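You operate a simulated robot arm through the tools that you are given. There is no shell and no other tool.

You are at the controls of a simulated robot arm. One attempt, no reset.

JOB
Crank the low link to the card's angle, pin it and lock it.
Fine: yellow knobs; blue pin under them; small yellow knob locked last; no reach under the free link. Where these are worked on the way, their far stop is far enough and under half their travel is too little: small yellow knob.

The check looks at the end state, three seconds after you hand in, the way a careful person would. Anything else that was tipped, shoved, dropped, spilled or broken makes it a failure.

ROBOT AND FRAMES
A 6-joint arm with a two-finger parallel gripper, fixed in place. Base frame: the origin is on the floor under the middle of its stand, x ahead of it, y to its left, z up. Lengths are in m, angles in rad, forces in N, time in s.
With the tool pointing down near the work surface it reaches from about 0.26 to 0.68 m from the base axis. Its first joint turns from -1.152 to 1.152 rad. Payload 2.9 kg.
Tool frame: the origin (TCP) lies between the finger pads and is the grasp point; the fingertips stand 0.03 m ahead of it; z points along the fingers, y is the line along which they close. The gripper opens to 0.11 m. The fingers are 0.02 m wide and 0.01 m thick; the gripper's body (0.048 by 0.112 m) begins 0.055 m behind the TCP.
Orientation is told as [roll, pitch, yaw] about the base's x, y, z axes, in that order, counted from this pose: with the fingers straight down and closing along the base's y, the tool's x points along the base's -x, its y along +y and its z along -z.

CONTROLS
- The arm moves only by the tool move_arm. Its argument "motion" is one flat list of numbers, 6 for each row, row after row: the shift along the tool's x, y, z in m, then the turn, a rotation vector about the tool's x, y, z in degrees. In form: [tx, ty, tz, ax, ay, az, tx, ty, tz, ax, ay, az, ...]. A call has 1 to 20 rows; each row shifts and turns the commanded pose from where the row before left it, along the tool's axes as they then stand. "gripper" is the closure, from 0 (fully open) to 1 (shut), set as the call begins (left out, the last holds). A row lasts 0.2 s, in which the tool goes at most 0.05 m and 0.15 rad; a call with a longer step from one row to the next is refused whole, and so is a gripper value outside its range. A pose out of reach is approached as far as the arm can. The call stops where the force on the tool passes 40 N (or 10 N more than at its start, if that is more) or the arm is blocked; 0.2 s more then pass. The fingers move at their own pace (about 0.108 m/s each) and stop on an object; they squeeze with about 33 N. The grip force told is the motor's: it shows also when the fingers shut on nothing. Time passes only in rows, and 0.2 s behind the last, so rows that do not move let the fingers close. The reply holds the time, the measured pose of the TCP, the force on the tool along the base axes, the opening and the grip force, in the units named above and with some noise, with the torque about the TCP (base axes, N m) and any sound that the robot's microphone picked up, and new pictures: "pictures" is both (left out), scene, wrist or none.
- Cameras (640 x 400 px; columns grow to the right, rows downward): "scene" is fixed at [0.0902, 0.4197, 1.4114]; the picture's right is [-0.73, -0.69, 0.00], its down [-0.24, 0.25, -0.94] and it looks along [0.64, -0.68, -0.35] (base axes); focal length 315 px, centre (320, 200). "wrist" rides on the gripper at [0.072, 0.017, -0.103] in the tool frame; the picture's right is [-0.23, 0.97, 0.00], its down [-0.76, -0.18, -0.62] and it looks along [-0.61, -0.14, 0.78] (tool axes); focal length 222 px, centre (320, 200).
- locate(camera, pixels): for up to 12 pixels [column, row] of the newest picture of that camera ("zoom" is the newest enlarged one), the place [x, y, z] in the base frame of the surface seen there, good to about 0.002 m, but the place of the scene camera against the robot may be out by one fixed shift of up to 0.018 m in any direction. It takes no simulated time.
- zoom(camera, box): a new picture of the part [left, top, right, bottom] of that camera's present view, enlarged. It takes no simulated time.
- hand_in(): hands the job in; it is judged then, once.

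Open the gripper and draw the arm clear of the work before you hand the job in, unless the task says otherwise.

The tools are called after "Request:" as name(argument=value, ...) on one line, values as JSON. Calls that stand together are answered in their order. move_arm: Moves the arm, as the interface text tells. Its arguments: {"type":"object","properties":{"motion":{"type":"array","items":{"type":"number"}},"gripper":{"type":"number"},"pictures":{"type":"string","enum":["both","scene","wrist","none"]}},"required":["motion"]} The other tools are called the same way: locate (camera, pixels) gives the place of the surface under pixels of a picture; zoom (camera, box) takes an enlarged picture of a part of a camera's view; hand_in () hands the job in.

At the start:

```text
time: 0.0
ee_pos: [0.3161, -0.0309, 1.3161]
ee_rot: [0.001, 0.001, 0.0]
wrist_force: [-0.7, 0.3, 0.1]
moment: [0.05, 0.01, -0.02]
finger_gap: 0.1101
gripper_force: 0.1
```

scene: 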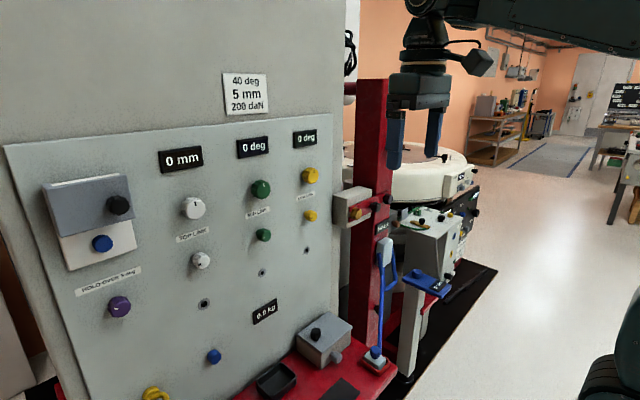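
wrist: 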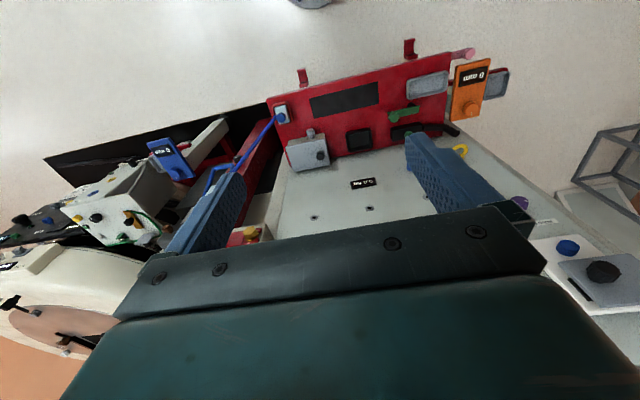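

The scene picture shows a panel with a card near (245,93) and knobs in columns, with yellow ones near (311,175) and (310,216). I'll zoom in on these areas to read the labels and details.

Request:
zoom(camera="scene", box=[140, 60, 340, 185])

Request:
zoom(camera="scene", box=[230, 120, 340, 260])

Request:
zoom(camera="scene", box=[40, 160, 160, 330])

Request:
zoom(camera="scene", box=[130, 290, 400, 400])

Request:
zoom(camera="scene", box=[330, 140, 500, 280])

```text
3.20 times, centred on (240, 122) of scene
```

zoom: 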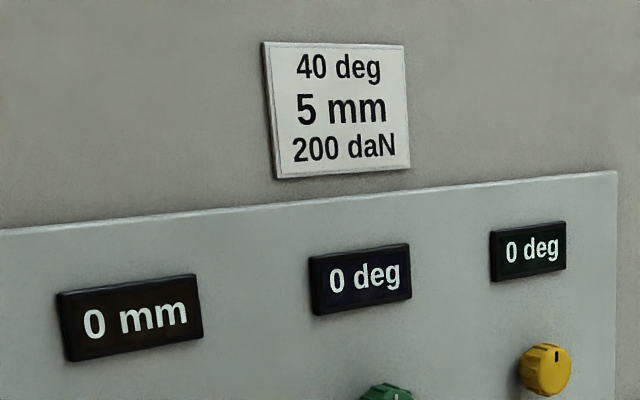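

```text
2.86 times, centred on (285, 190) of scene
```

zoom: 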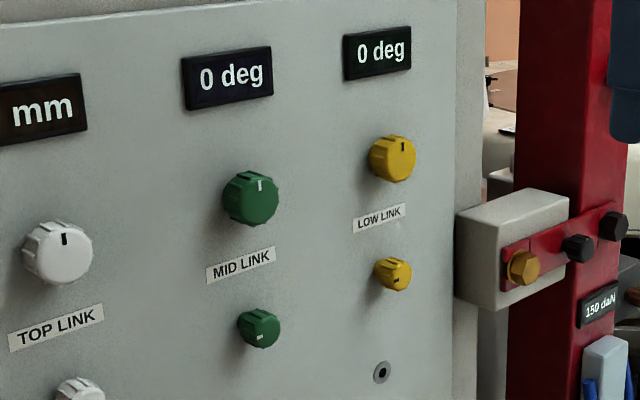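

```text
2.35 times, centred on (100, 245) of scene
```

zoom: 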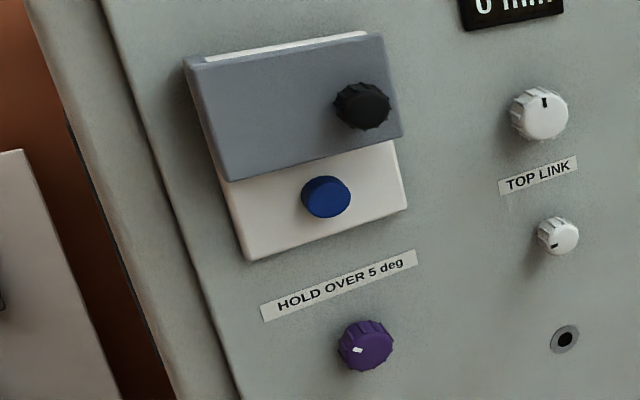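

```text
2.37 times, centred on (265, 345) of scene
```

zoom: 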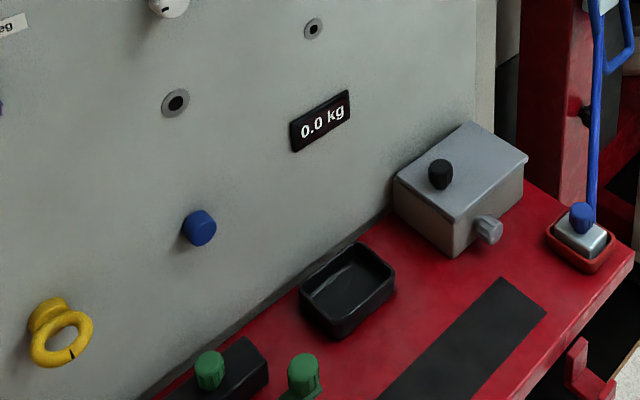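

```text
2.86 times, centred on (415, 210) of scene
```

zoom: 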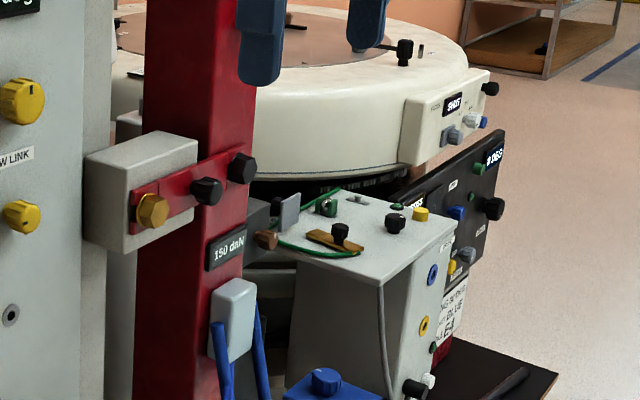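

The zooms show the card with 40 deg, the LOW LINK yellow knobs with a hole under them, and a purple "HOLD OVER 5 deg" knob. I'll locate the key points next to work out the geometry.

Request:
locate(camera="scene", pixels=[[311, 175], [310, 216], [306, 250], [262, 272], [204, 303], [214, 356], [260, 188], [193, 207], [118, 307], [102, 243], [118, 205], [245, 93]])

Request:
locate(camera="scene", pixels=[[375, 351], [350, 216], [385, 205], [386, 255], [316, 335], [265, 311], [20, 160], [325, 125], [325, 320], [330, 150], [155, 393], [430, 285]])

Request:
zoom(camera="wrist", box=[120, 40, 520, 250])

Request:
zoom(camera="scene", box=[340, 230, 480, 400])

```text
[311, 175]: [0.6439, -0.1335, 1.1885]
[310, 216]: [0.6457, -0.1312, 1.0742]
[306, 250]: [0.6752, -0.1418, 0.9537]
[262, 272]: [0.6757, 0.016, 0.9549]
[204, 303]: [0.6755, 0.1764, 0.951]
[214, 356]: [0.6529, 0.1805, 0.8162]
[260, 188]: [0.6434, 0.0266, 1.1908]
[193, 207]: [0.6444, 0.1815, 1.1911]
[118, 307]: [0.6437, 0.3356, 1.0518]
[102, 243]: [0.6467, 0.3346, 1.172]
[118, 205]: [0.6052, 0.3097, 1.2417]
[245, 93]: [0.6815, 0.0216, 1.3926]
```

```text
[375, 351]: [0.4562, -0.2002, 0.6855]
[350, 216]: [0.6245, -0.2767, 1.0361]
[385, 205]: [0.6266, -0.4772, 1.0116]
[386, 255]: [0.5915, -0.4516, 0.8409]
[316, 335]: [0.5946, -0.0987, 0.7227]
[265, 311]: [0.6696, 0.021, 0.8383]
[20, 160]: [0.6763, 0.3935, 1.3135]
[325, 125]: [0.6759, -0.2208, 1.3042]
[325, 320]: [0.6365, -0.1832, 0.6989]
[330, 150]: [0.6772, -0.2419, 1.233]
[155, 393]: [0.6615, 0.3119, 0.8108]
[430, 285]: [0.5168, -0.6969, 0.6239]
```

```text
1.60 times, centred on (320, 145) of wrist
```

zoom: 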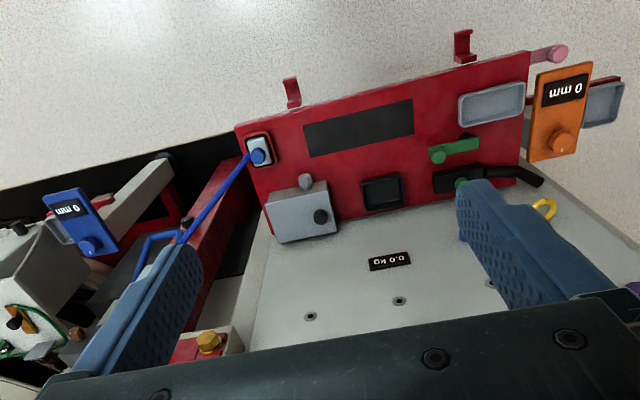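

```text
2.35 times, centred on (410, 315) of scene
```

zoom: 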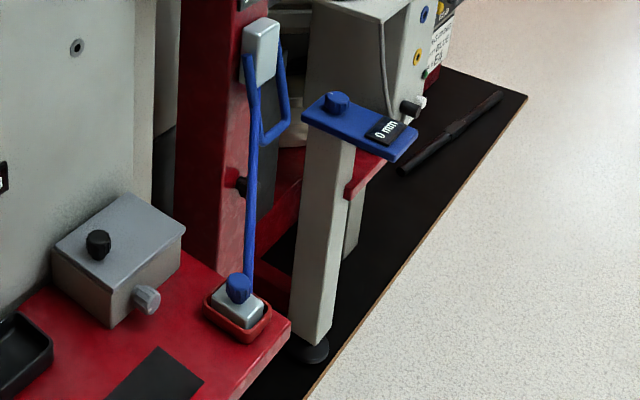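

The panel face is at about x=0.675, facing the robot, with the low-link column at y≈-0.13 to -0.14. I'll look closer at the red column and the possible pins at (214,356) and (102,243) before moving.

Request:
zoom(camera="scene", box=[325, 160, 425, 240])

Request:
zoom(camera="scene", box=[185, 330, 245, 380])

Request:
zoom(camera="scene", box=[280, 150, 340, 260])

Request:
zoom(camera="wrist", box=[0, 100, 260, 300])

Request:
zoom(camera="scene", box=[60, 280, 160, 340])

```text
5.00 times, centred on (375, 200) of scene
```

zoom: 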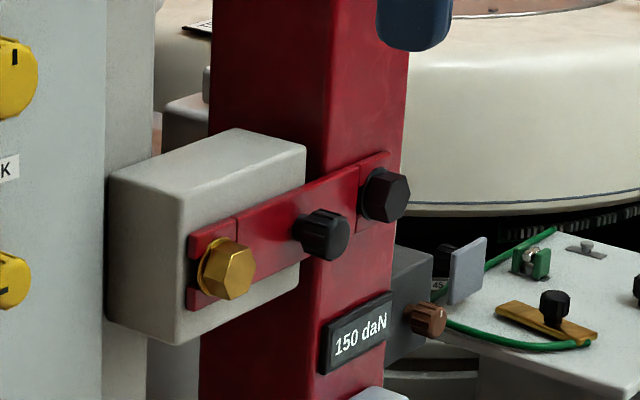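

```text
8.00 times, centred on (215, 355) of scene
```

zoom: 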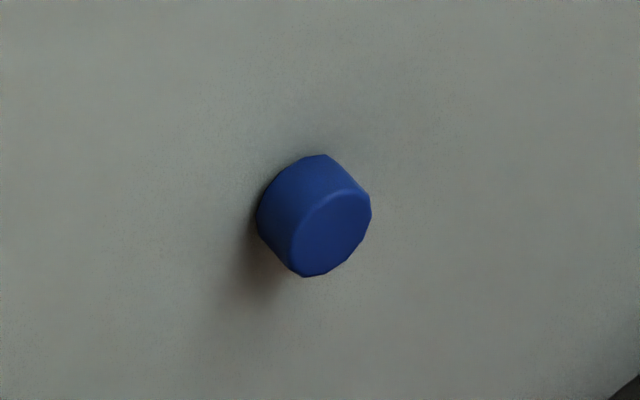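

```text
3.64 times, centred on (310, 205) of scene
```

zoom: 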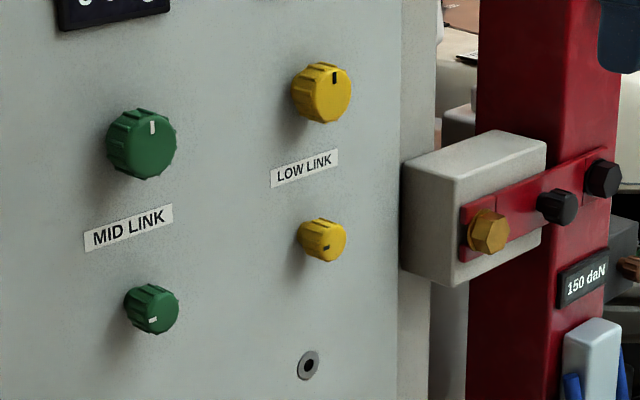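

```text
2.00 times, centred on (130, 200) of wrist
```

zoom: 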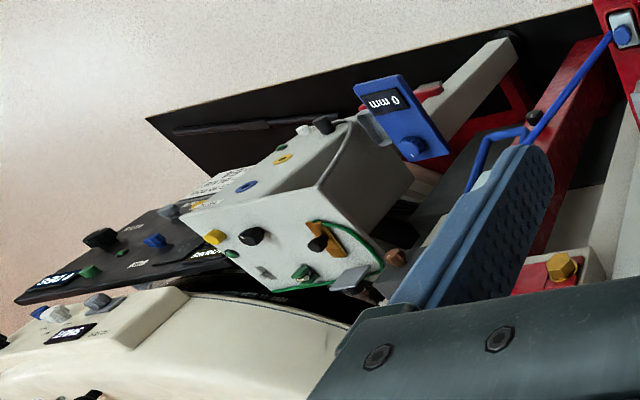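

```text
6.40 times, centred on (110, 310) of scene
```

zoom: 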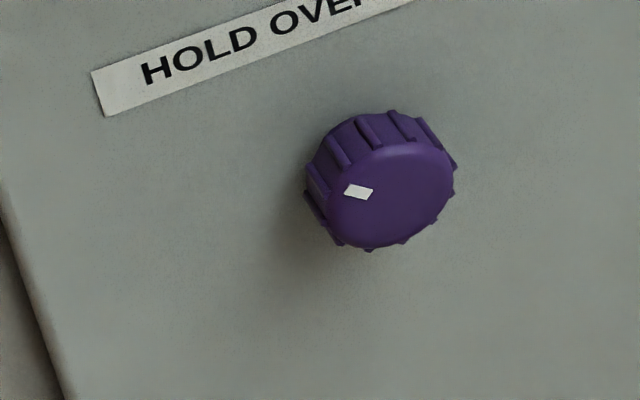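

The blue cylinder at (214,356) looks like a parked pin, and the low-link hole is at (306,250). I'll move forward in free space and tilt the tool towards the panel in stages, so the wrist camera can look at it.

Request:
move_arm(motion=[-0.04, -0.033, 0, 0, 0, 0, -0.04, -0.033, 0, 0, 0, 0, -0.03, -0.033, 0, 0, 0, 0, 0, 0, 0, 0, -8.1818, 0, 0, 0, 0, 0, -8.1818, 0, 0, 0, 0, 0, -8.1818, 0, 0, 0, 0, 0, -8.1818, 0, 0, 0, 0, 0, -8.1818, 0, 0, 0, 0, 0, -8.1818, 0], pictures="both")

```text
refused: row 1 steps farther than a row can; nothing moved
```

That row's step was just over 0.05 m, so I'll send the same move with smaller steps.

Request:
move_arm(motion=[-0.03, -0.025, 0, 0, 0, 0, -0.03, -0.025, 0, 0, 0, 0, -0.03, -0.025, 0, 0, 0, 0, -0.03, -0.025, 0, 0, 0, 0, 0, 0, 0, 0, -8.1818, 0, 0, 0, 0, 0, -8.1818, 0, 0, 0, 0, 0, -8.1818, 0, 0, 0, 0, 0, -8.1818, 0, 0, 0, 0, 0, -8.1818, 0, 0, 0, 0, 0, -8.1818, 0], pictures="both")

```text
time: 2.2
ee_pos: [0.4987, -0.1574, 1.4323]
ee_rot: [0.001, -0.859, -0.001]
wrist_force: [0.2, 0.6, -0.2]
moment: [0.0, 0.03, -0.02]
finger_gap: 0.1103
gripper_force: 0.1
out of reach, approached as far as the arm can: row 7, 8, 9, 10
```

scene: 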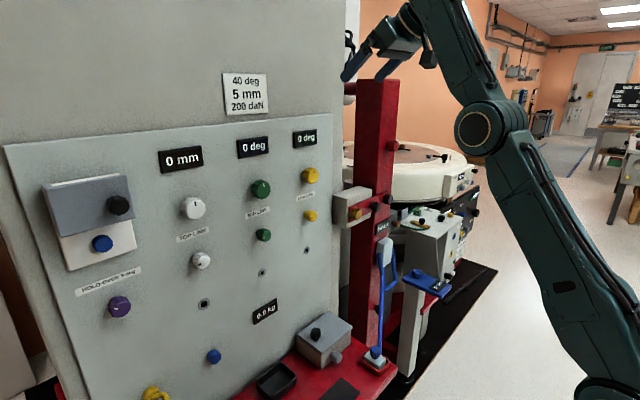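
wrist: 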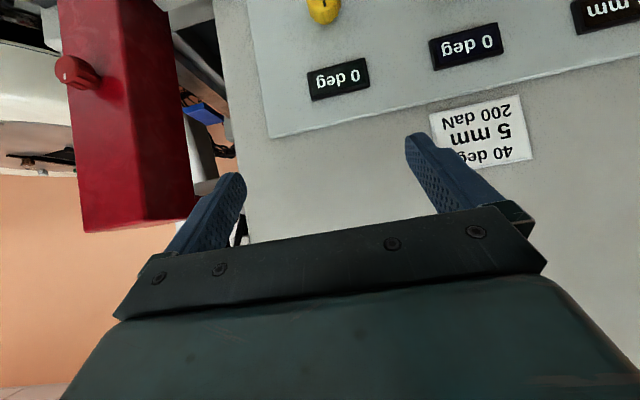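

The arm can't fold that close, so the TCP stopped at (0.499,-0.157,1.432). I'll move outward along base +x and see how the commanded pose relates to the measured one.

Request:
move_arm(motion=[-0.03, 0, 0.0348, 0, 0, 0, -0.03, 0, 0.0348, 0, 0, 0], pictures="none")

```text
time: 2.8
ee_pos: [0.5277, -0.1389, 1.4147]
ee_rot: [-0.004, -0.859, 0.0]
wrist_force: [-0.3, -0.4, 0.1]
moment: [0.01, 0.02, 0.04]
finger_gap: 0.1099
gripper_force: 0.0
out of reach, approached as far as the arm can: row 1, 2
```

The commanded x matches but z doesn't (1.415 against about 1.316), so the arm is limited by how far it folds. I'll locate points on the arm to work out its geometry.

Request:
move_arm(motion=[-0.0, 0, 0.0, 0, 0, 0], pictures="both")

```text
time: 3.2
ee_pos: [0.5276, -0.1395, 1.4148]
ee_rot: [-0.002, -0.857, -0.001]
wrist_force: [0.5, 0.4, 0.1]
moment: [-0.04, 0.01, -0.03]
finger_gap: 0.11
gripper_force: 0.2
```

scene: 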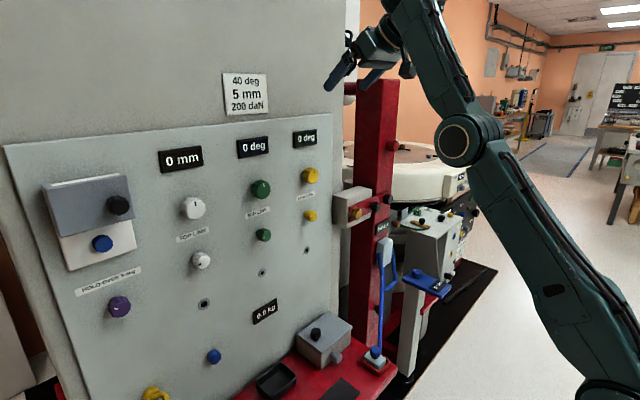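
wrist: 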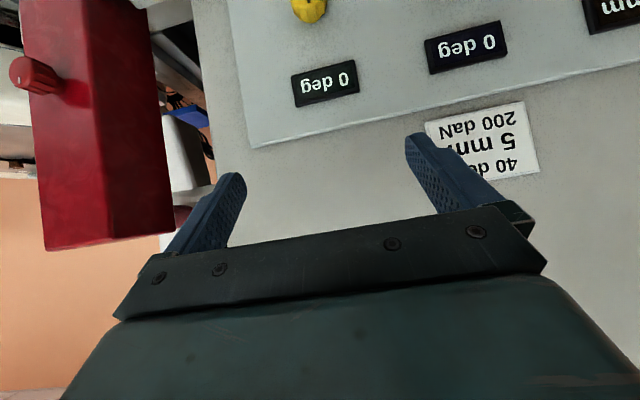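

The forearm runs from the elbow near (458,140) up and out of frame. I'll locate the arm's joints to understand the limit.

Request:
locate(camera="scene", pixels=[[458, 140], [590, 390], [425, 50], [400, 10], [375, 45], [345, 75], [545, 290], [365, 85], [405, 70], [630, 330]])

Request:
zoom(camera="scene", box=[320, 0, 520, 125])

```text
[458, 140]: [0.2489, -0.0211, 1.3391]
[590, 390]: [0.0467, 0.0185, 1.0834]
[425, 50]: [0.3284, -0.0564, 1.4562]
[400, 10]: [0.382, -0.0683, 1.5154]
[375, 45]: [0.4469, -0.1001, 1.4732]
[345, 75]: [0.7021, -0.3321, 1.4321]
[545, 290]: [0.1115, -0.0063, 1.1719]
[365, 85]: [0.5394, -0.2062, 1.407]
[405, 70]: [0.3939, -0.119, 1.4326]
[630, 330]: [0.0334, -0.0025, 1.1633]
```

```text
3.20 times, centred on (420, 62) of scene
```

zoom: 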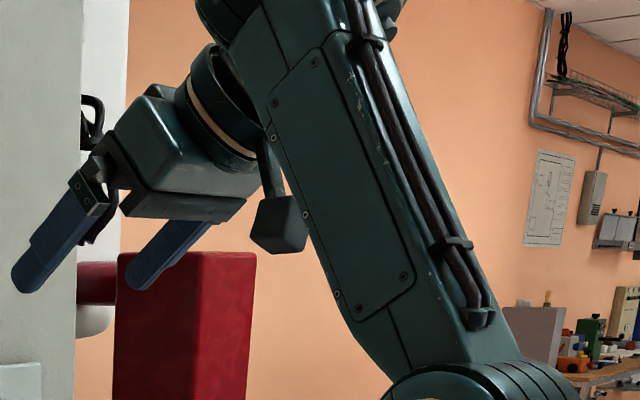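

The arm looks nearly straight from shoulder to wrist, which is an odd configuration. I'll move down along base -z in small steps at this orientation and see whether it comes back into reach.

Request:
move_arm(motion=[0.03, 0, 0.0258, 0, 0, 0, 0.03, 0, 0.0258, 0, 0, 0, 0.03, 0, 0.0258, 0, 0, 0], pictures="scene")

```text
time: 4.0
ee_pos: [0.5393, -0.1443, 1.3919]
ee_rot: [0.0, -0.818, -0.001]
wrist_force: [-0.1, 0.1, -0.3]
moment: [0.0, 0.02, 0.03]
finger_gap: 0.1099
gripper_force: 0.0
out of reach, approached as far as the arm can: row 1, 2, 3
```

scene: 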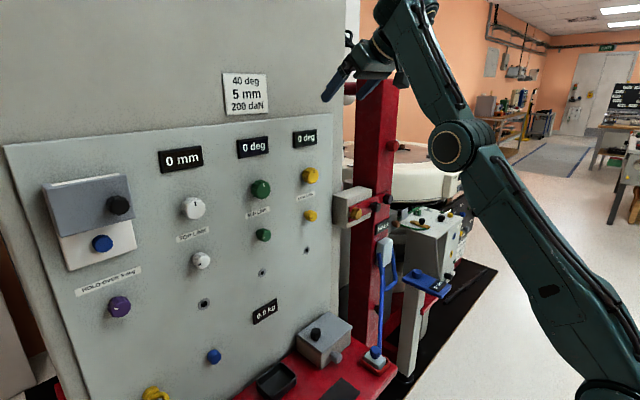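

The arm is stuck in a nearly straight configuration and the orientation is giving way too. I'll rotate back to tool-down to recover the elbow-up posture, then test the limits in smaller steps.

Request:
move_arm(motion=[0, 0, 0, 0, 8, 0, 0, 0, 0, 0, 8, 0, 0, 0, 0, 0, 8, 0, 0, 0, 0, 0, 8, 0, 0, 0, 0, 0, 8, 0, 0, 0, 0, 0, 8, 0, 0, 0, 0, 0, 0, 0], pictures="both")

```text
time: 5.1
ee_pos: [0.5101, -0.142, 1.3531]
ee_rot: [-0.01, -0.274, 0.008]
wrist_force: [17.3, -4.7, -15.5]
moment: [0.15, 0.17, 0.01]
finger_gap: 0.1102
gripper_force: 0.1
out of reach, approached as far as the arm can: row 3, 4, 5
stopped in row 5: the force on the tool passed its limit at 97 N (the readings are from after the stop); the commanded pose is now the measured one
```

scene: 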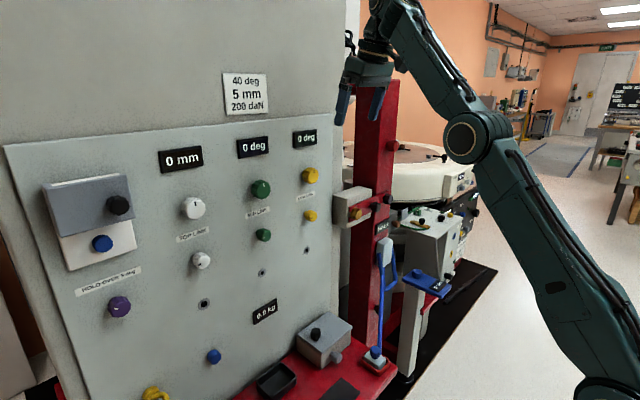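
wrist: 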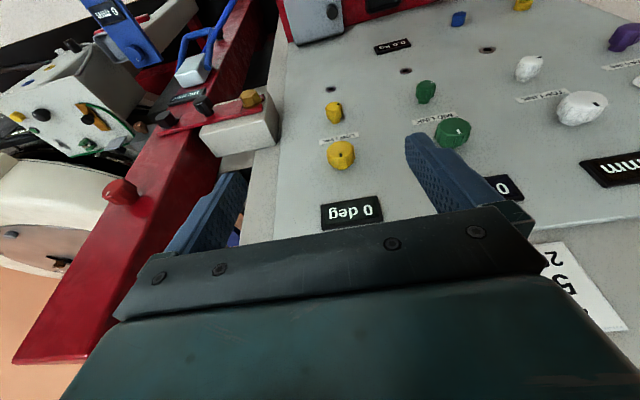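

A 97 N contact occurred, most likely the gripper or camera against the robot's own forearm, since this elbow-down posture bends the wrist sharply. I'll rotate back a little to relieve it and check the posture.

Request:
move_arm(motion=[0, 0, 0, 0, -4, 0, 0, 0, 0, 0, -4, 0, 0, 0, 0, 0, 0, 0], pictures="scene")

```text
time: 5.9
ee_pos: [0.509, -0.1412, 1.3525]
ee_rot: [-0.009, -0.41, 0.009]
wrist_force: [0.5, 0.1, -0.2]
moment: [0.01, 0.0, -0.02]
finger_gap: 0.1102
gripper_force: 0.2
```

scene: 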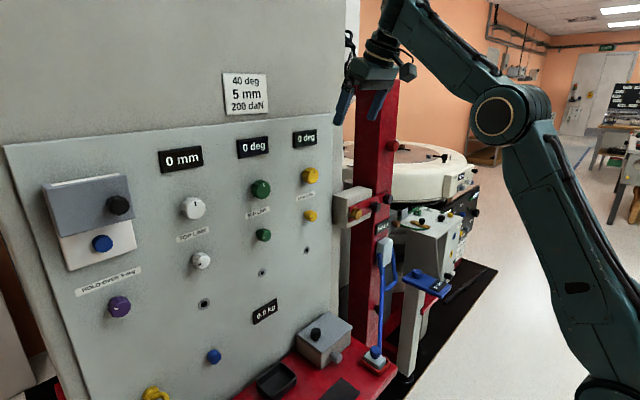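

The arm has flipped to elbow-up and the force is gone. I'll lower the TCP by about 0.12 m at this tilt to stay away from the stretched-out singularity.

Request:
move_arm(motion=[0.016, 0, 0.0367, 0, 0, 0, 0.016, 0, 0.0367, 0, 0, 0, 0.016, 0, 0.0367, 0, 0, 0, 0, 0, 0, 0, -6, 0, 0, 0, 0, 0, -6, 0], pictures="scene")

```text
time: 7.1
ee_pos: [0.5731, -0.1635, 1.3011]
ee_rot: [-0.013, -0.618, 0.012]
wrist_force: [1.0, 0.4, 0.6]
moment: [0.03, -0.01, 0.0]
finger_gap: 0.1101
gripper_force: 0.1
out of reach, approached as far as the arm can: row 2, 3, 4, 5
```

scene: 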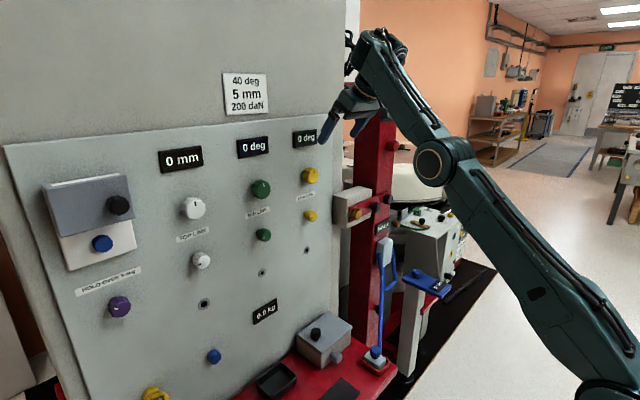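

The posture went straight again and x grew to 0.573, so I need the arm's actual geometry before moving further. I'll zoom in on the wrist and locate points along the links.

Request:
zoom(camera="scene", box=[310, 10, 510, 200])

Request:
locate(camera="scene", pixels=[[433, 165], [375, 50], [395, 45], [360, 85], [345, 105], [330, 130], [362, 127], [400, 95], [500, 240], [560, 330], [600, 390], [410, 120]])

```text
2.11 times, centred on (410, 105) of scene
```

zoom: 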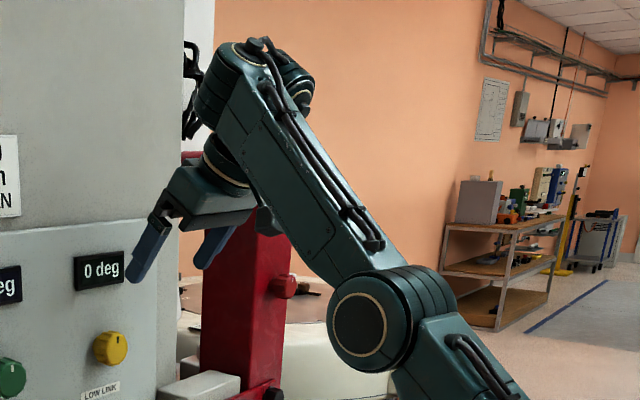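

```text
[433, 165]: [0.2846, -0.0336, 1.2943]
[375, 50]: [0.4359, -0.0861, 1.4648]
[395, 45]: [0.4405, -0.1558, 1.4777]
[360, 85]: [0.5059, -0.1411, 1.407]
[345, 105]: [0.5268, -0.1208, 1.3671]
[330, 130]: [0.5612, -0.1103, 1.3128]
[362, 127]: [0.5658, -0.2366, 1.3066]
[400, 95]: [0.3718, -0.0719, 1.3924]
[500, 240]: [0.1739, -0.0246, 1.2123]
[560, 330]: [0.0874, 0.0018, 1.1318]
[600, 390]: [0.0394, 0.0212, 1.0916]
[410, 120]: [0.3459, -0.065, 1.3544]
```

The measurements fit the wrist bend being limited on one side, which keeps the forearm pointing up whenever the tool tilts up. I'll back away from the panel along -x at this orientation to test that safely.

Request:
move_arm(motion=[0.0326, 0.012, -0.0232, 0, 0, 0, 0.0326, 0.012, -0.0232, 0, 0, 0, 0.0326, 0.012, -0.0232, 0, 0, 0], pictures="scene")

```text
time: 7.9
ee_pos: [0.5064, -0.1496, 1.3663]
ee_rot: [-0.009, -0.616, 0.014]
wrist_force: [0.3, 0.0, 0.0]
moment: [0.0, -0.03, 0.0]
finger_gap: 0.1099
gripper_force: 0.1
out of reach, approached as far as the arm can: row 1, 2, 3
```

scene: 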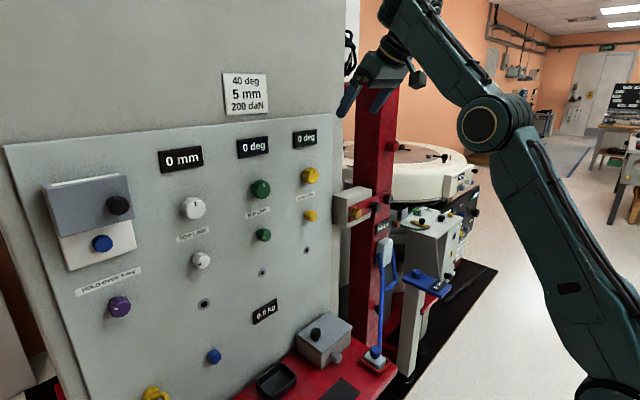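

At fixed orientation the wrist follows a circle about the shoulder, so one wrist joint is on a limit. I'll zoom in on the wrist to see how it's built.

Request:
zoom(camera="scene", box=[330, 0, 450, 120])

Request:
zoom(camera="scene", box=[440, 60, 640, 400])

Request:
locate(camera="scene", pixels=[[484, 122], [520, 102], [390, 10], [410, 10], [385, 45], [372, 65], [390, 70], [620, 390], [600, 330], [540, 200]])

```text
3.33 times, centred on (390, 60) of scene
```

zoom: 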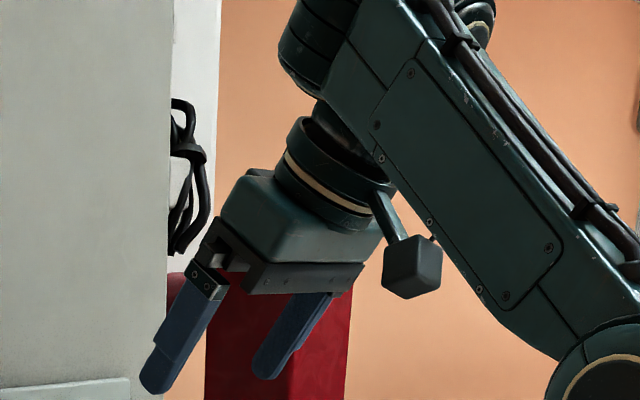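

```text
1.18 times, centred on (540, 230) of scene
```

zoom: 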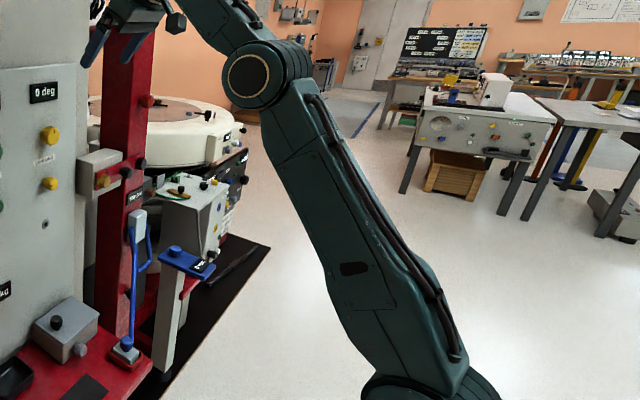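

```text
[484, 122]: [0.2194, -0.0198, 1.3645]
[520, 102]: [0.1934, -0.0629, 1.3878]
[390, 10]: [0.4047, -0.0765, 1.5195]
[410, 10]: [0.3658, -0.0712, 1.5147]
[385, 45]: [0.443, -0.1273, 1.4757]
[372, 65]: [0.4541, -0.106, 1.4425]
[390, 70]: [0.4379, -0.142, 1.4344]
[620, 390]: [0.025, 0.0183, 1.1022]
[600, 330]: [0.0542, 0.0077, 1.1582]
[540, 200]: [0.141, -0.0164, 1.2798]
```

The wrist seems limited to a bend of about 98° or more in this branch. I'll return to a tool-down pose near the start along a path that stays in reach, then test other wrist branches.

Request:
move_arm(motion=[0.0252, 0.0165, -0.0077, 0, 5.9, 0, 0.0259, 0.0165, -0.0051, 0, 5.9, 0, 0.0262, 0.0165, -0.0024, 0, 5.9, 0, 0.0263, 0.0165, 0.0003, 0, 5.9, 0, 0.0262, 0.0165, 0.003, 0, 5.9, 0, 0.0257, 0.0165, 0.0058, 0, 5.9, 0], pictures="scene")

```text
time: 9.3
ee_pos: [0.3553, -0.0504, 1.3133]
ee_rot: [-0.01, -0.002, 0.005]
wrist_force: [0.3, 1.1, 0.3]
moment: [-0.02, -0.02, -0.03]
finger_gap: 0.1098
gripper_force: 0.0
```

scene: 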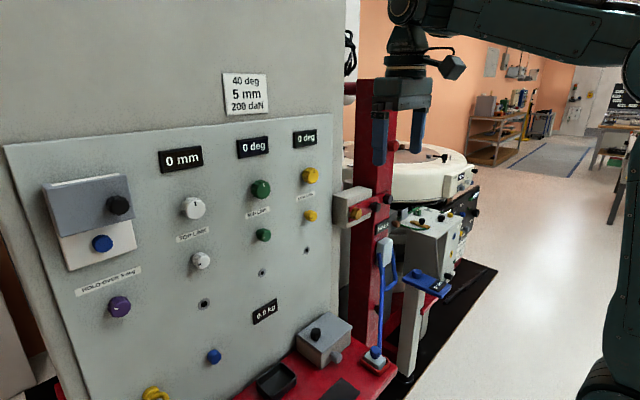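

The arm is back tool-down and in reach at (0.355,-0.050,1.313). I'll test a straight descent of 0.1 m to see whether the forearm can drop below horizontal.

Request:
move_arm(motion=[0, 0, 0.035, 0, 0, 0, 0, 0, 0.035, 0, 0, 0, 0, 0, 0.035, 0, 0, 0], pictures="scene")

```text
time: 10.1
ee_pos: [0.3794, -0.0581, 1.2413]
ee_rot: [-0.007, 0.003, -0.219]
wrist_force: [-2.9, 2.6, -0.5]
moment: [-0.21, -0.23, 0.02]
finger_gap: 0.1098
gripper_force: 0.0
out of reach, approached as far as the arm can: row 2, 3
```

scene: 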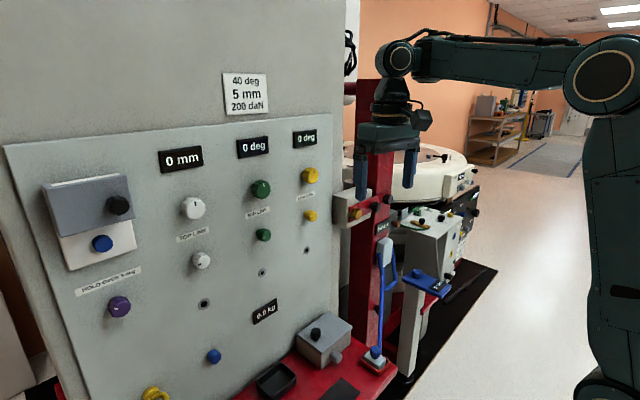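

The yaw drifted to -0.219 as the descent went out of reach, with the forearm about horizontal. I'll zoom in on the wrist and elbow here, where the mechanism is clearly visible.

Request:
zoom(camera="scene", box=[340, 10, 500, 210])

Request:
zoom(camera="scene", box=[440, 0, 640, 130])

Request:
locate(camera="scene", pixels=[[400, 57], [606, 82], [395, 115], [500, 60], [430, 45], [612, 300], [390, 140], [363, 165], [410, 165], [425, 120]])

```text
2.00 times, centred on (420, 110) of scene
```

zoom: 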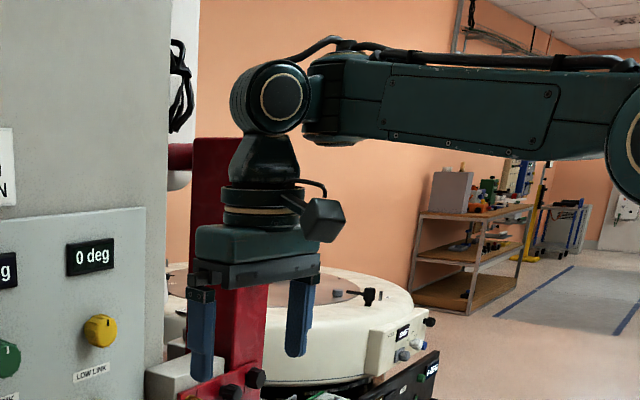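

```text
3.08 times, centred on (540, 65) of scene
```

zoom: 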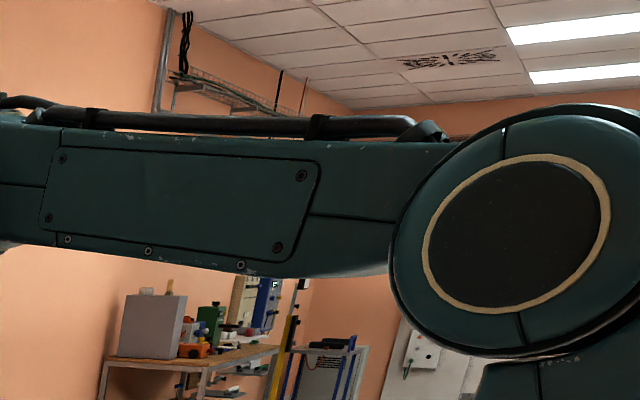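

```text
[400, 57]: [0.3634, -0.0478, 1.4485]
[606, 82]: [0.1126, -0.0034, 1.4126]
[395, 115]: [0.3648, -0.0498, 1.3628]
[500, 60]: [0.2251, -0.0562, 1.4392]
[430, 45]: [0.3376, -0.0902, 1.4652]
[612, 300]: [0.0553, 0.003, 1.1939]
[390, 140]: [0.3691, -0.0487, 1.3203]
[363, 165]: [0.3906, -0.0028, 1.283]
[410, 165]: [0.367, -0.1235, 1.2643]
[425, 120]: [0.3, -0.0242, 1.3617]
```

The readings show a small force and a yaw offset. I'll wait one row to see whether the arm settles.

Request:
move_arm(motion=[0, 0, 0, 0, 0, 0, 0, 0, 0, 0, 0, 0], pictures="wrist")

```text
time: 10.7
ee_pos: [0.3663, -0.0503, 1.2422]
ee_rot: [-0.006, 0.001, 0.008]
wrist_force: [0.0, -0.6, 0.3]
moment: [-0.02, 0.0, -0.02]
finger_gap: 0.1099
gripper_force: 0.1
```

wrist: 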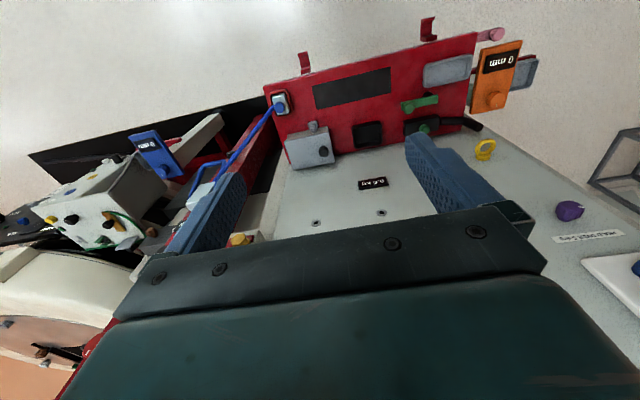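

The yaw recovered, so the wrist was mid-way through a larger joint motion, perhaps a branch change. I'll try the descent again and watch.

Request:
move_arm(motion=[0, 0, 0.03, 0, 0, 0, 0, 0, 0.03, 0, 0, 0, 0, 0, 0, 0, 0, 0], pictures="scene")

```text
time: 11.5
ee_pos: [0.3876, -0.0526, 1.2351]
ee_rot: [-0.007, 0.001, 0.007]
wrist_force: [-0.4, -0.1, 0.0]
moment: [0.01, -0.02, -0.01]
finger_gap: 0.1099
gripper_force: 0.0
out of reach, approached as far as the arm can: row 1, 2
```

scene: 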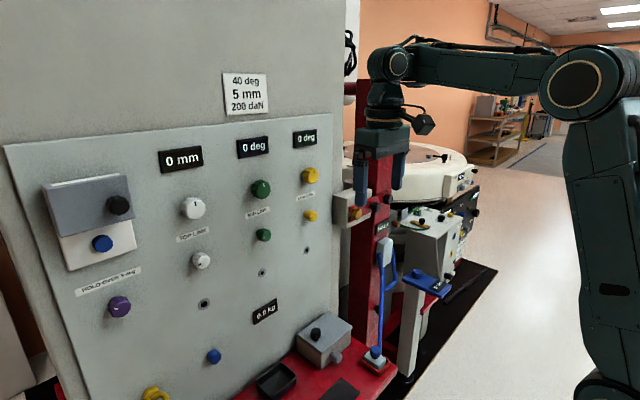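

The forearm sticks at about 8° above horizontal, so the wrist bend limit is about 98°. I'll rise a little and test tilting the tool sideways towards +y, to see whether another wrist branch allows a forward-pointing tool.

Request:
move_arm(motion=[0.02, 0, -0.03, 0, 0, 0, 0, 0, -0.03, -7, 0, 0, 0, 0, 0, -7, 0, 0, 0, 0, 0, -7, 0, 0, 0, 0, 0, -7, 0, 0, 0, 0, 0, -7, 0, 0, 0, 0, 0, -7, 0, 0], pictures="scene")

```text
time: 13.1
ee_pos: [0.3797, -0.0569, 1.2559]
ee_rot: [0.432, 0.027, 0.001]
wrist_force: [-0.8, -0.3, -0.9]
moment: [0.01, 0.01, -0.01]
finger_gap: 0.11
gripper_force: 0.0
out of reach, approached as far as the arm can: row 1, 2, 3, 6, 7
```

scene: 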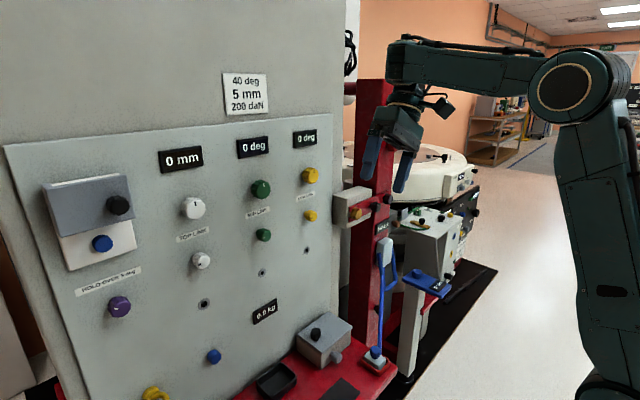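

The sideways tilt only reached 25° of the 42° commanded. I'll zoom in on the wrist to see which joints moved.

Request:
zoom(camera="scene", box=[340, 20, 480, 210])

Request:
zoom(camera="scene", box=[500, 20, 640, 400])

Request:
locate(camera="scene", pixels=[[407, 62], [440, 60], [567, 87], [500, 70], [402, 100], [460, 50], [540, 60], [395, 55]])

```text
2.11 times, centred on (410, 115) of scene
```

zoom: 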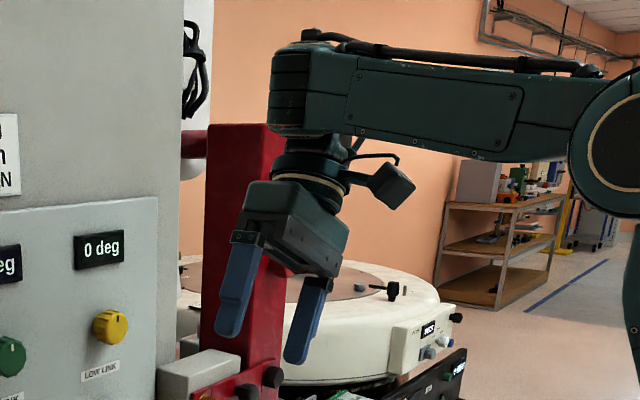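

```text
1.05 times, centred on (570, 210) of scene (not enlarged: the box is as wide or as high as the picture)
```

zoom: 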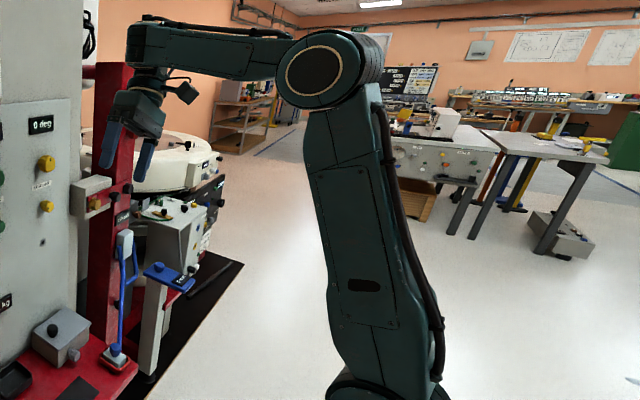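

```text
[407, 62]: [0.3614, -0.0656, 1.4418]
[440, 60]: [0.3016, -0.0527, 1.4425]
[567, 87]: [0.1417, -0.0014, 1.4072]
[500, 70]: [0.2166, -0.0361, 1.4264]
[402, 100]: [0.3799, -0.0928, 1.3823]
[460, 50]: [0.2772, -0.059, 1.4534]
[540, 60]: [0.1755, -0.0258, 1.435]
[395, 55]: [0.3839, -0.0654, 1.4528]
```

The wrist looks different here, with the hub hidden behind the forearm end. I'll take closer zooms.

Request:
zoom(camera="scene", box=[370, 25, 450, 75])

Request:
zoom(camera="scene", box=[370, 75, 450, 125])

```text
8.00 times, centred on (410, 50) of scene
```

zoom: 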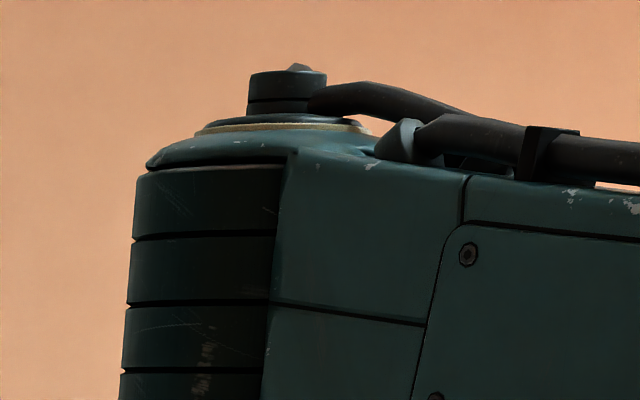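

```text
8.00 times, centred on (410, 100) of scene
```

zoom: 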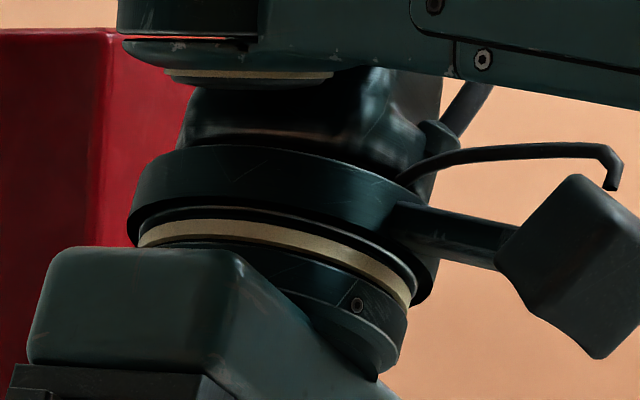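

The close-ups make it clear: the forearm ends in a yaw joint, then a pitch hub, then the roll ring, so the wrist gimbal-locks when the tool is perpendicular to the forearm. To pass through that cleanly I'll go to y=0 with the tool exactly vertical, keeping everything symmetric, and pitch forward from there.

Request:
move_arm(motion=[0.01, 0.0353, -0.0085, 0, 0, 0, 0.01, 0.0353, -0.0085, 0, 0, 0, 0, 0, 0, 6.19, 0, 0, 0, 0, 0, 6.19, 0, 0, 0, 0, 0, 6.19, 0, 0, 0, 0, 0, 6.19, 0, 0, 0, 0, 0, 0, -1.4, 0, 0, 0, 0, 0, 0, 0], pictures="scene")

```text
time: 14.9
ee_pos: [0.3574, 0.003, 1.2874]
ee_rot: [-0.003, 0.0, 0.0]
wrist_force: [0.4, -0.3, 0.3]
moment: [-0.03, 0.0, 0.04]
finger_gap: 0.11
gripper_force: 0.1
out of reach, approached as far as the arm can: row 1, 2
```

scene: 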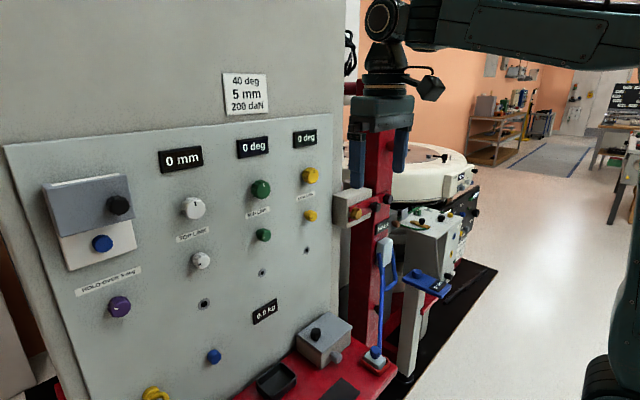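

The hub faces the camera again and the orientation is near zero at y≈0.003. I'll null the small residuals first.

Request:
move_arm(motion=[0, -0.003, 0, -0.17, 0, 0, 0, 0, 0, 0, 0, 0, 0, 0, 0, 0, 0, 0], pictures="none")

Request:
move_arm(motion=[0, 0, 0, 0, 0, 0], pictures="none")

```text
time: 15.7
ee_pos: [0.3576, -0.0011, 1.2862]
ee_rot: [0.001, 0.003, 0.002]
wrist_force: [-0.6, 0.5, 0.4]
moment: [-0.03, 0.0, -0.02]
finger_gap: 0.1099
gripper_force: 0.0
```

```text
time: 16.1
ee_pos: [0.3574, -0.0015, 1.2867]
ee_rot: [0.004, 0.002, 0.002]
wrist_force: [-0.7, -0.3, -0.3]
moment: [-0.01, 0.05, -0.02]
finger_gap: 0.1101
gripper_force: 0.1
```

The residuals are within noise. I'll pitch forward 8° per row while moving slightly outward, then check.

Request:
move_arm(motion=[-0.015, 0.001, 0, 0, -8, 0, -0.01485, 0, 0.0021, 0, -8, 0, -0.0144, 0, 0.0041, 0, -8, 0, -0.0137, 0, 0.0061, 0, -8, 0, -0.0127, 0, 0.0079, 0, -8, 0, 0, 0, 0, 0, 0, 0], pictures="scene")

```text
time: 17.5
ee_pos: [0.4322, 0.0018, 1.287]
ee_rot: [0.002, -0.698, -0.001]
wrist_force: [0.2, 0.0, 0.2]
moment: [0.0, -0.03, -0.01]
finger_gap: 0.11
gripper_force: 0.1
```

scene: 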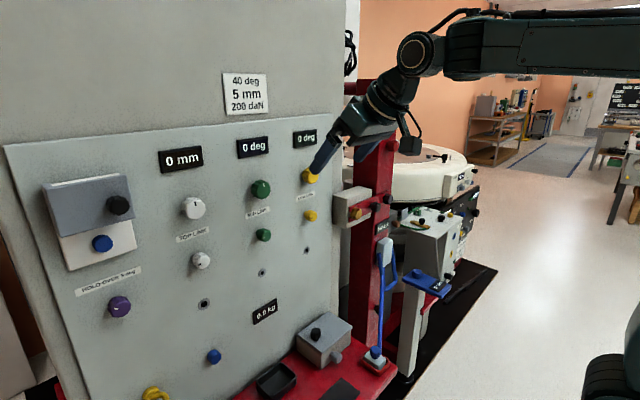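

That worked: pitch is -40° with no reach problem. I'll continue to horizontal (-90°) while moving to about x=0.50, z=1.25.

Request:
move_arm(motion=[-0.0053, 0, 0.0123, 0, -8.33, 0, -0.0035, 0, 0.013, 0, -8.33, 0, -0.0016, 0, 0.0133, 0, -8.33, 0, 0.0003, 0, 0.0134, 0, -8.33, 0, 0.0023, 0, 0.0132, 0, -8.33, 0, 0.0042, 0, 0.0128, 0, -8.33, 0, 0, 0, 0, 0, 0, 0], pictures="both")

```text
time: 19.1
ee_pos: [0.5049, 0.003, 1.2494]
ee_rot: [0.803, -1.568, -0.8]
wrist_force: [-1.1, 1.2, 0.2]
moment: [-0.03, -0.02, -0.01]
finger_gap: 0.11
gripper_force: 0.2
```

scene: 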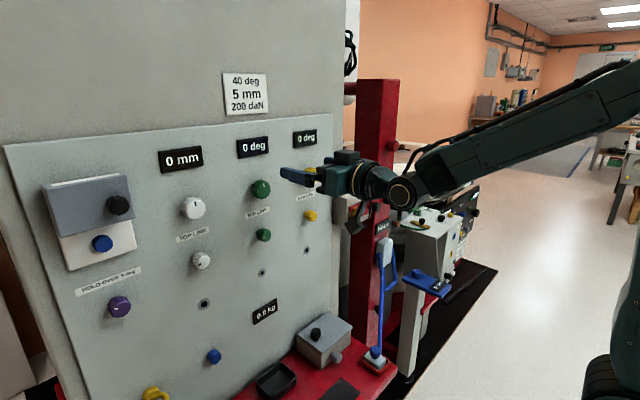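
wrist: 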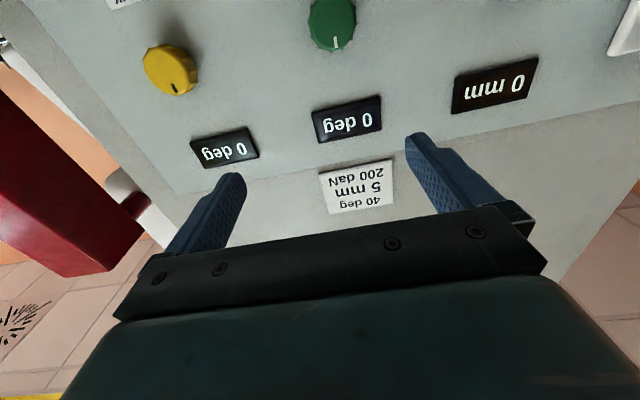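

The tool is now horizontal and pointing at the panel. I'll move to the low-link column and lower, with the fingertips well short of the panel, so the wrist camera can see both yellow knobs and the hole.

Request:
move_arm(motion=[0.0333, -0.0233, -0.0033, 0, 0, 0, 0.0333, -0.0233, -0.0033, 0, 0, 0, 0.0333, -0.0233, -0.0033, 0, 0, 0, 0.0333, -0.0233, -0.0033, 0, 0, 0, 0.0333, -0.0233, -0.0033, 0, 0, 0, 0.0333, -0.0233, -0.0033, 0, 0, 0], pictures="both")

```text
time: 20.5
ee_pos: [0.4892, -0.1394, 1.0571]
ee_rot: [0.362, -1.563, -0.36]
wrist_force: [0.4, -0.1, -0.3]
moment: [0.0, 0.01, -0.02]
finger_gap: 0.11
gripper_force: 0.1
out of reach, approached as far as the arm can: row 6
```

scene: 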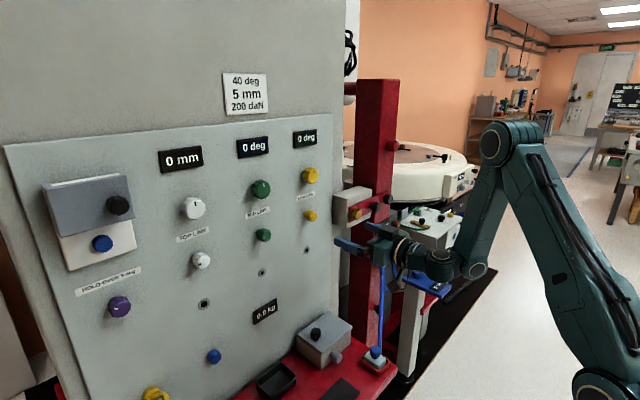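
wrist: 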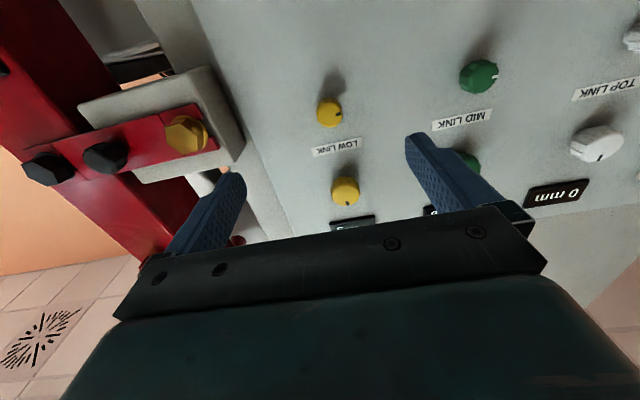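

The wrist camera now sees both yellow knobs at (329,112) and (345,190). I'll zoom in on their marks and locate them in the robot frame.

Request:
zoom(camera="wrist", box=[290, 80, 390, 235])

Request:
zoom(camera="wrist", box=[440, 40, 530, 130])

Request:
locate(camera="wrist", pixels=[[328, 114], [346, 192], [335, 147], [480, 77], [597, 145], [300, 60], [345, 222], [400, 80], [460, 120], [190, 135], [160, 115]])

Request:
zoom(camera="wrist", box=[0, 0, 280, 260])

```text
2.58 times, centred on (340, 158) of wrist
```

zoom: 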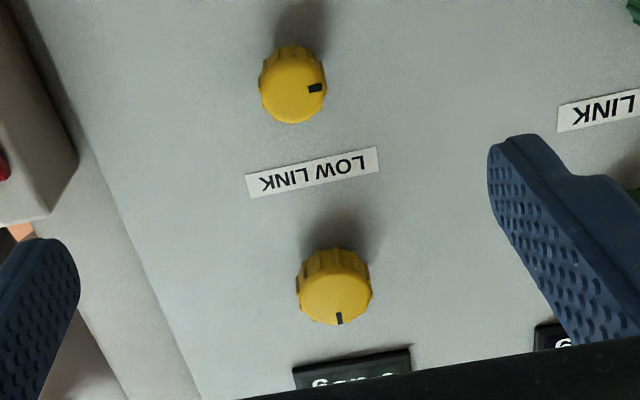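

```text
4.44 times, centred on (485, 85) of wrist
```

zoom: 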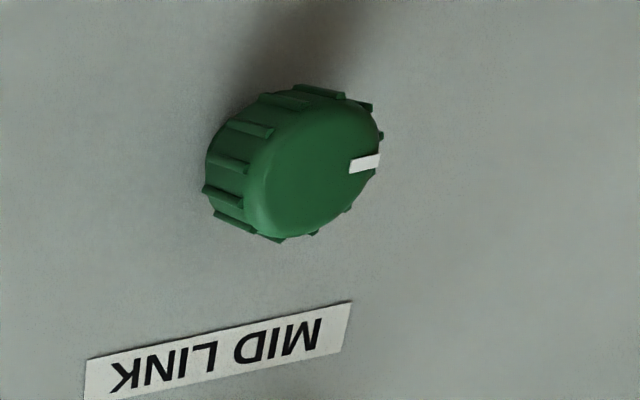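

```text
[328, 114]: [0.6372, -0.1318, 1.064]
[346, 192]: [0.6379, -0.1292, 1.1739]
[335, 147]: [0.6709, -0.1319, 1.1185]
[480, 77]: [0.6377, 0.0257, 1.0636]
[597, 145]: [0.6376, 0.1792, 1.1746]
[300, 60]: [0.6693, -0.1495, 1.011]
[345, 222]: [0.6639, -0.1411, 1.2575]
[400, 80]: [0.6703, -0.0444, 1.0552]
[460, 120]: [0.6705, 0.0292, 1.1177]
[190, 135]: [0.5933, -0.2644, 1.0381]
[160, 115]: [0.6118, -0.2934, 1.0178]
```

```text
1.54 times, centred on (140, 130) of wrist
```

zoom: 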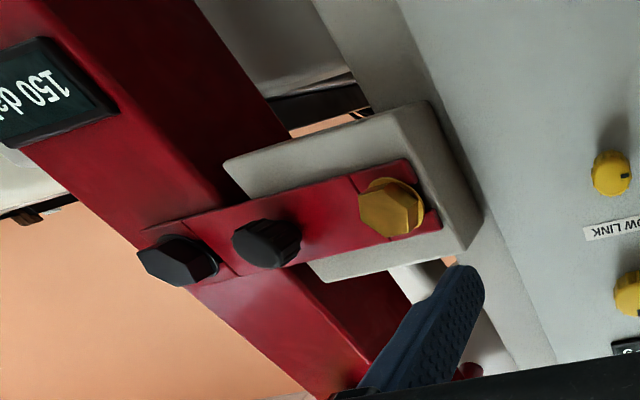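

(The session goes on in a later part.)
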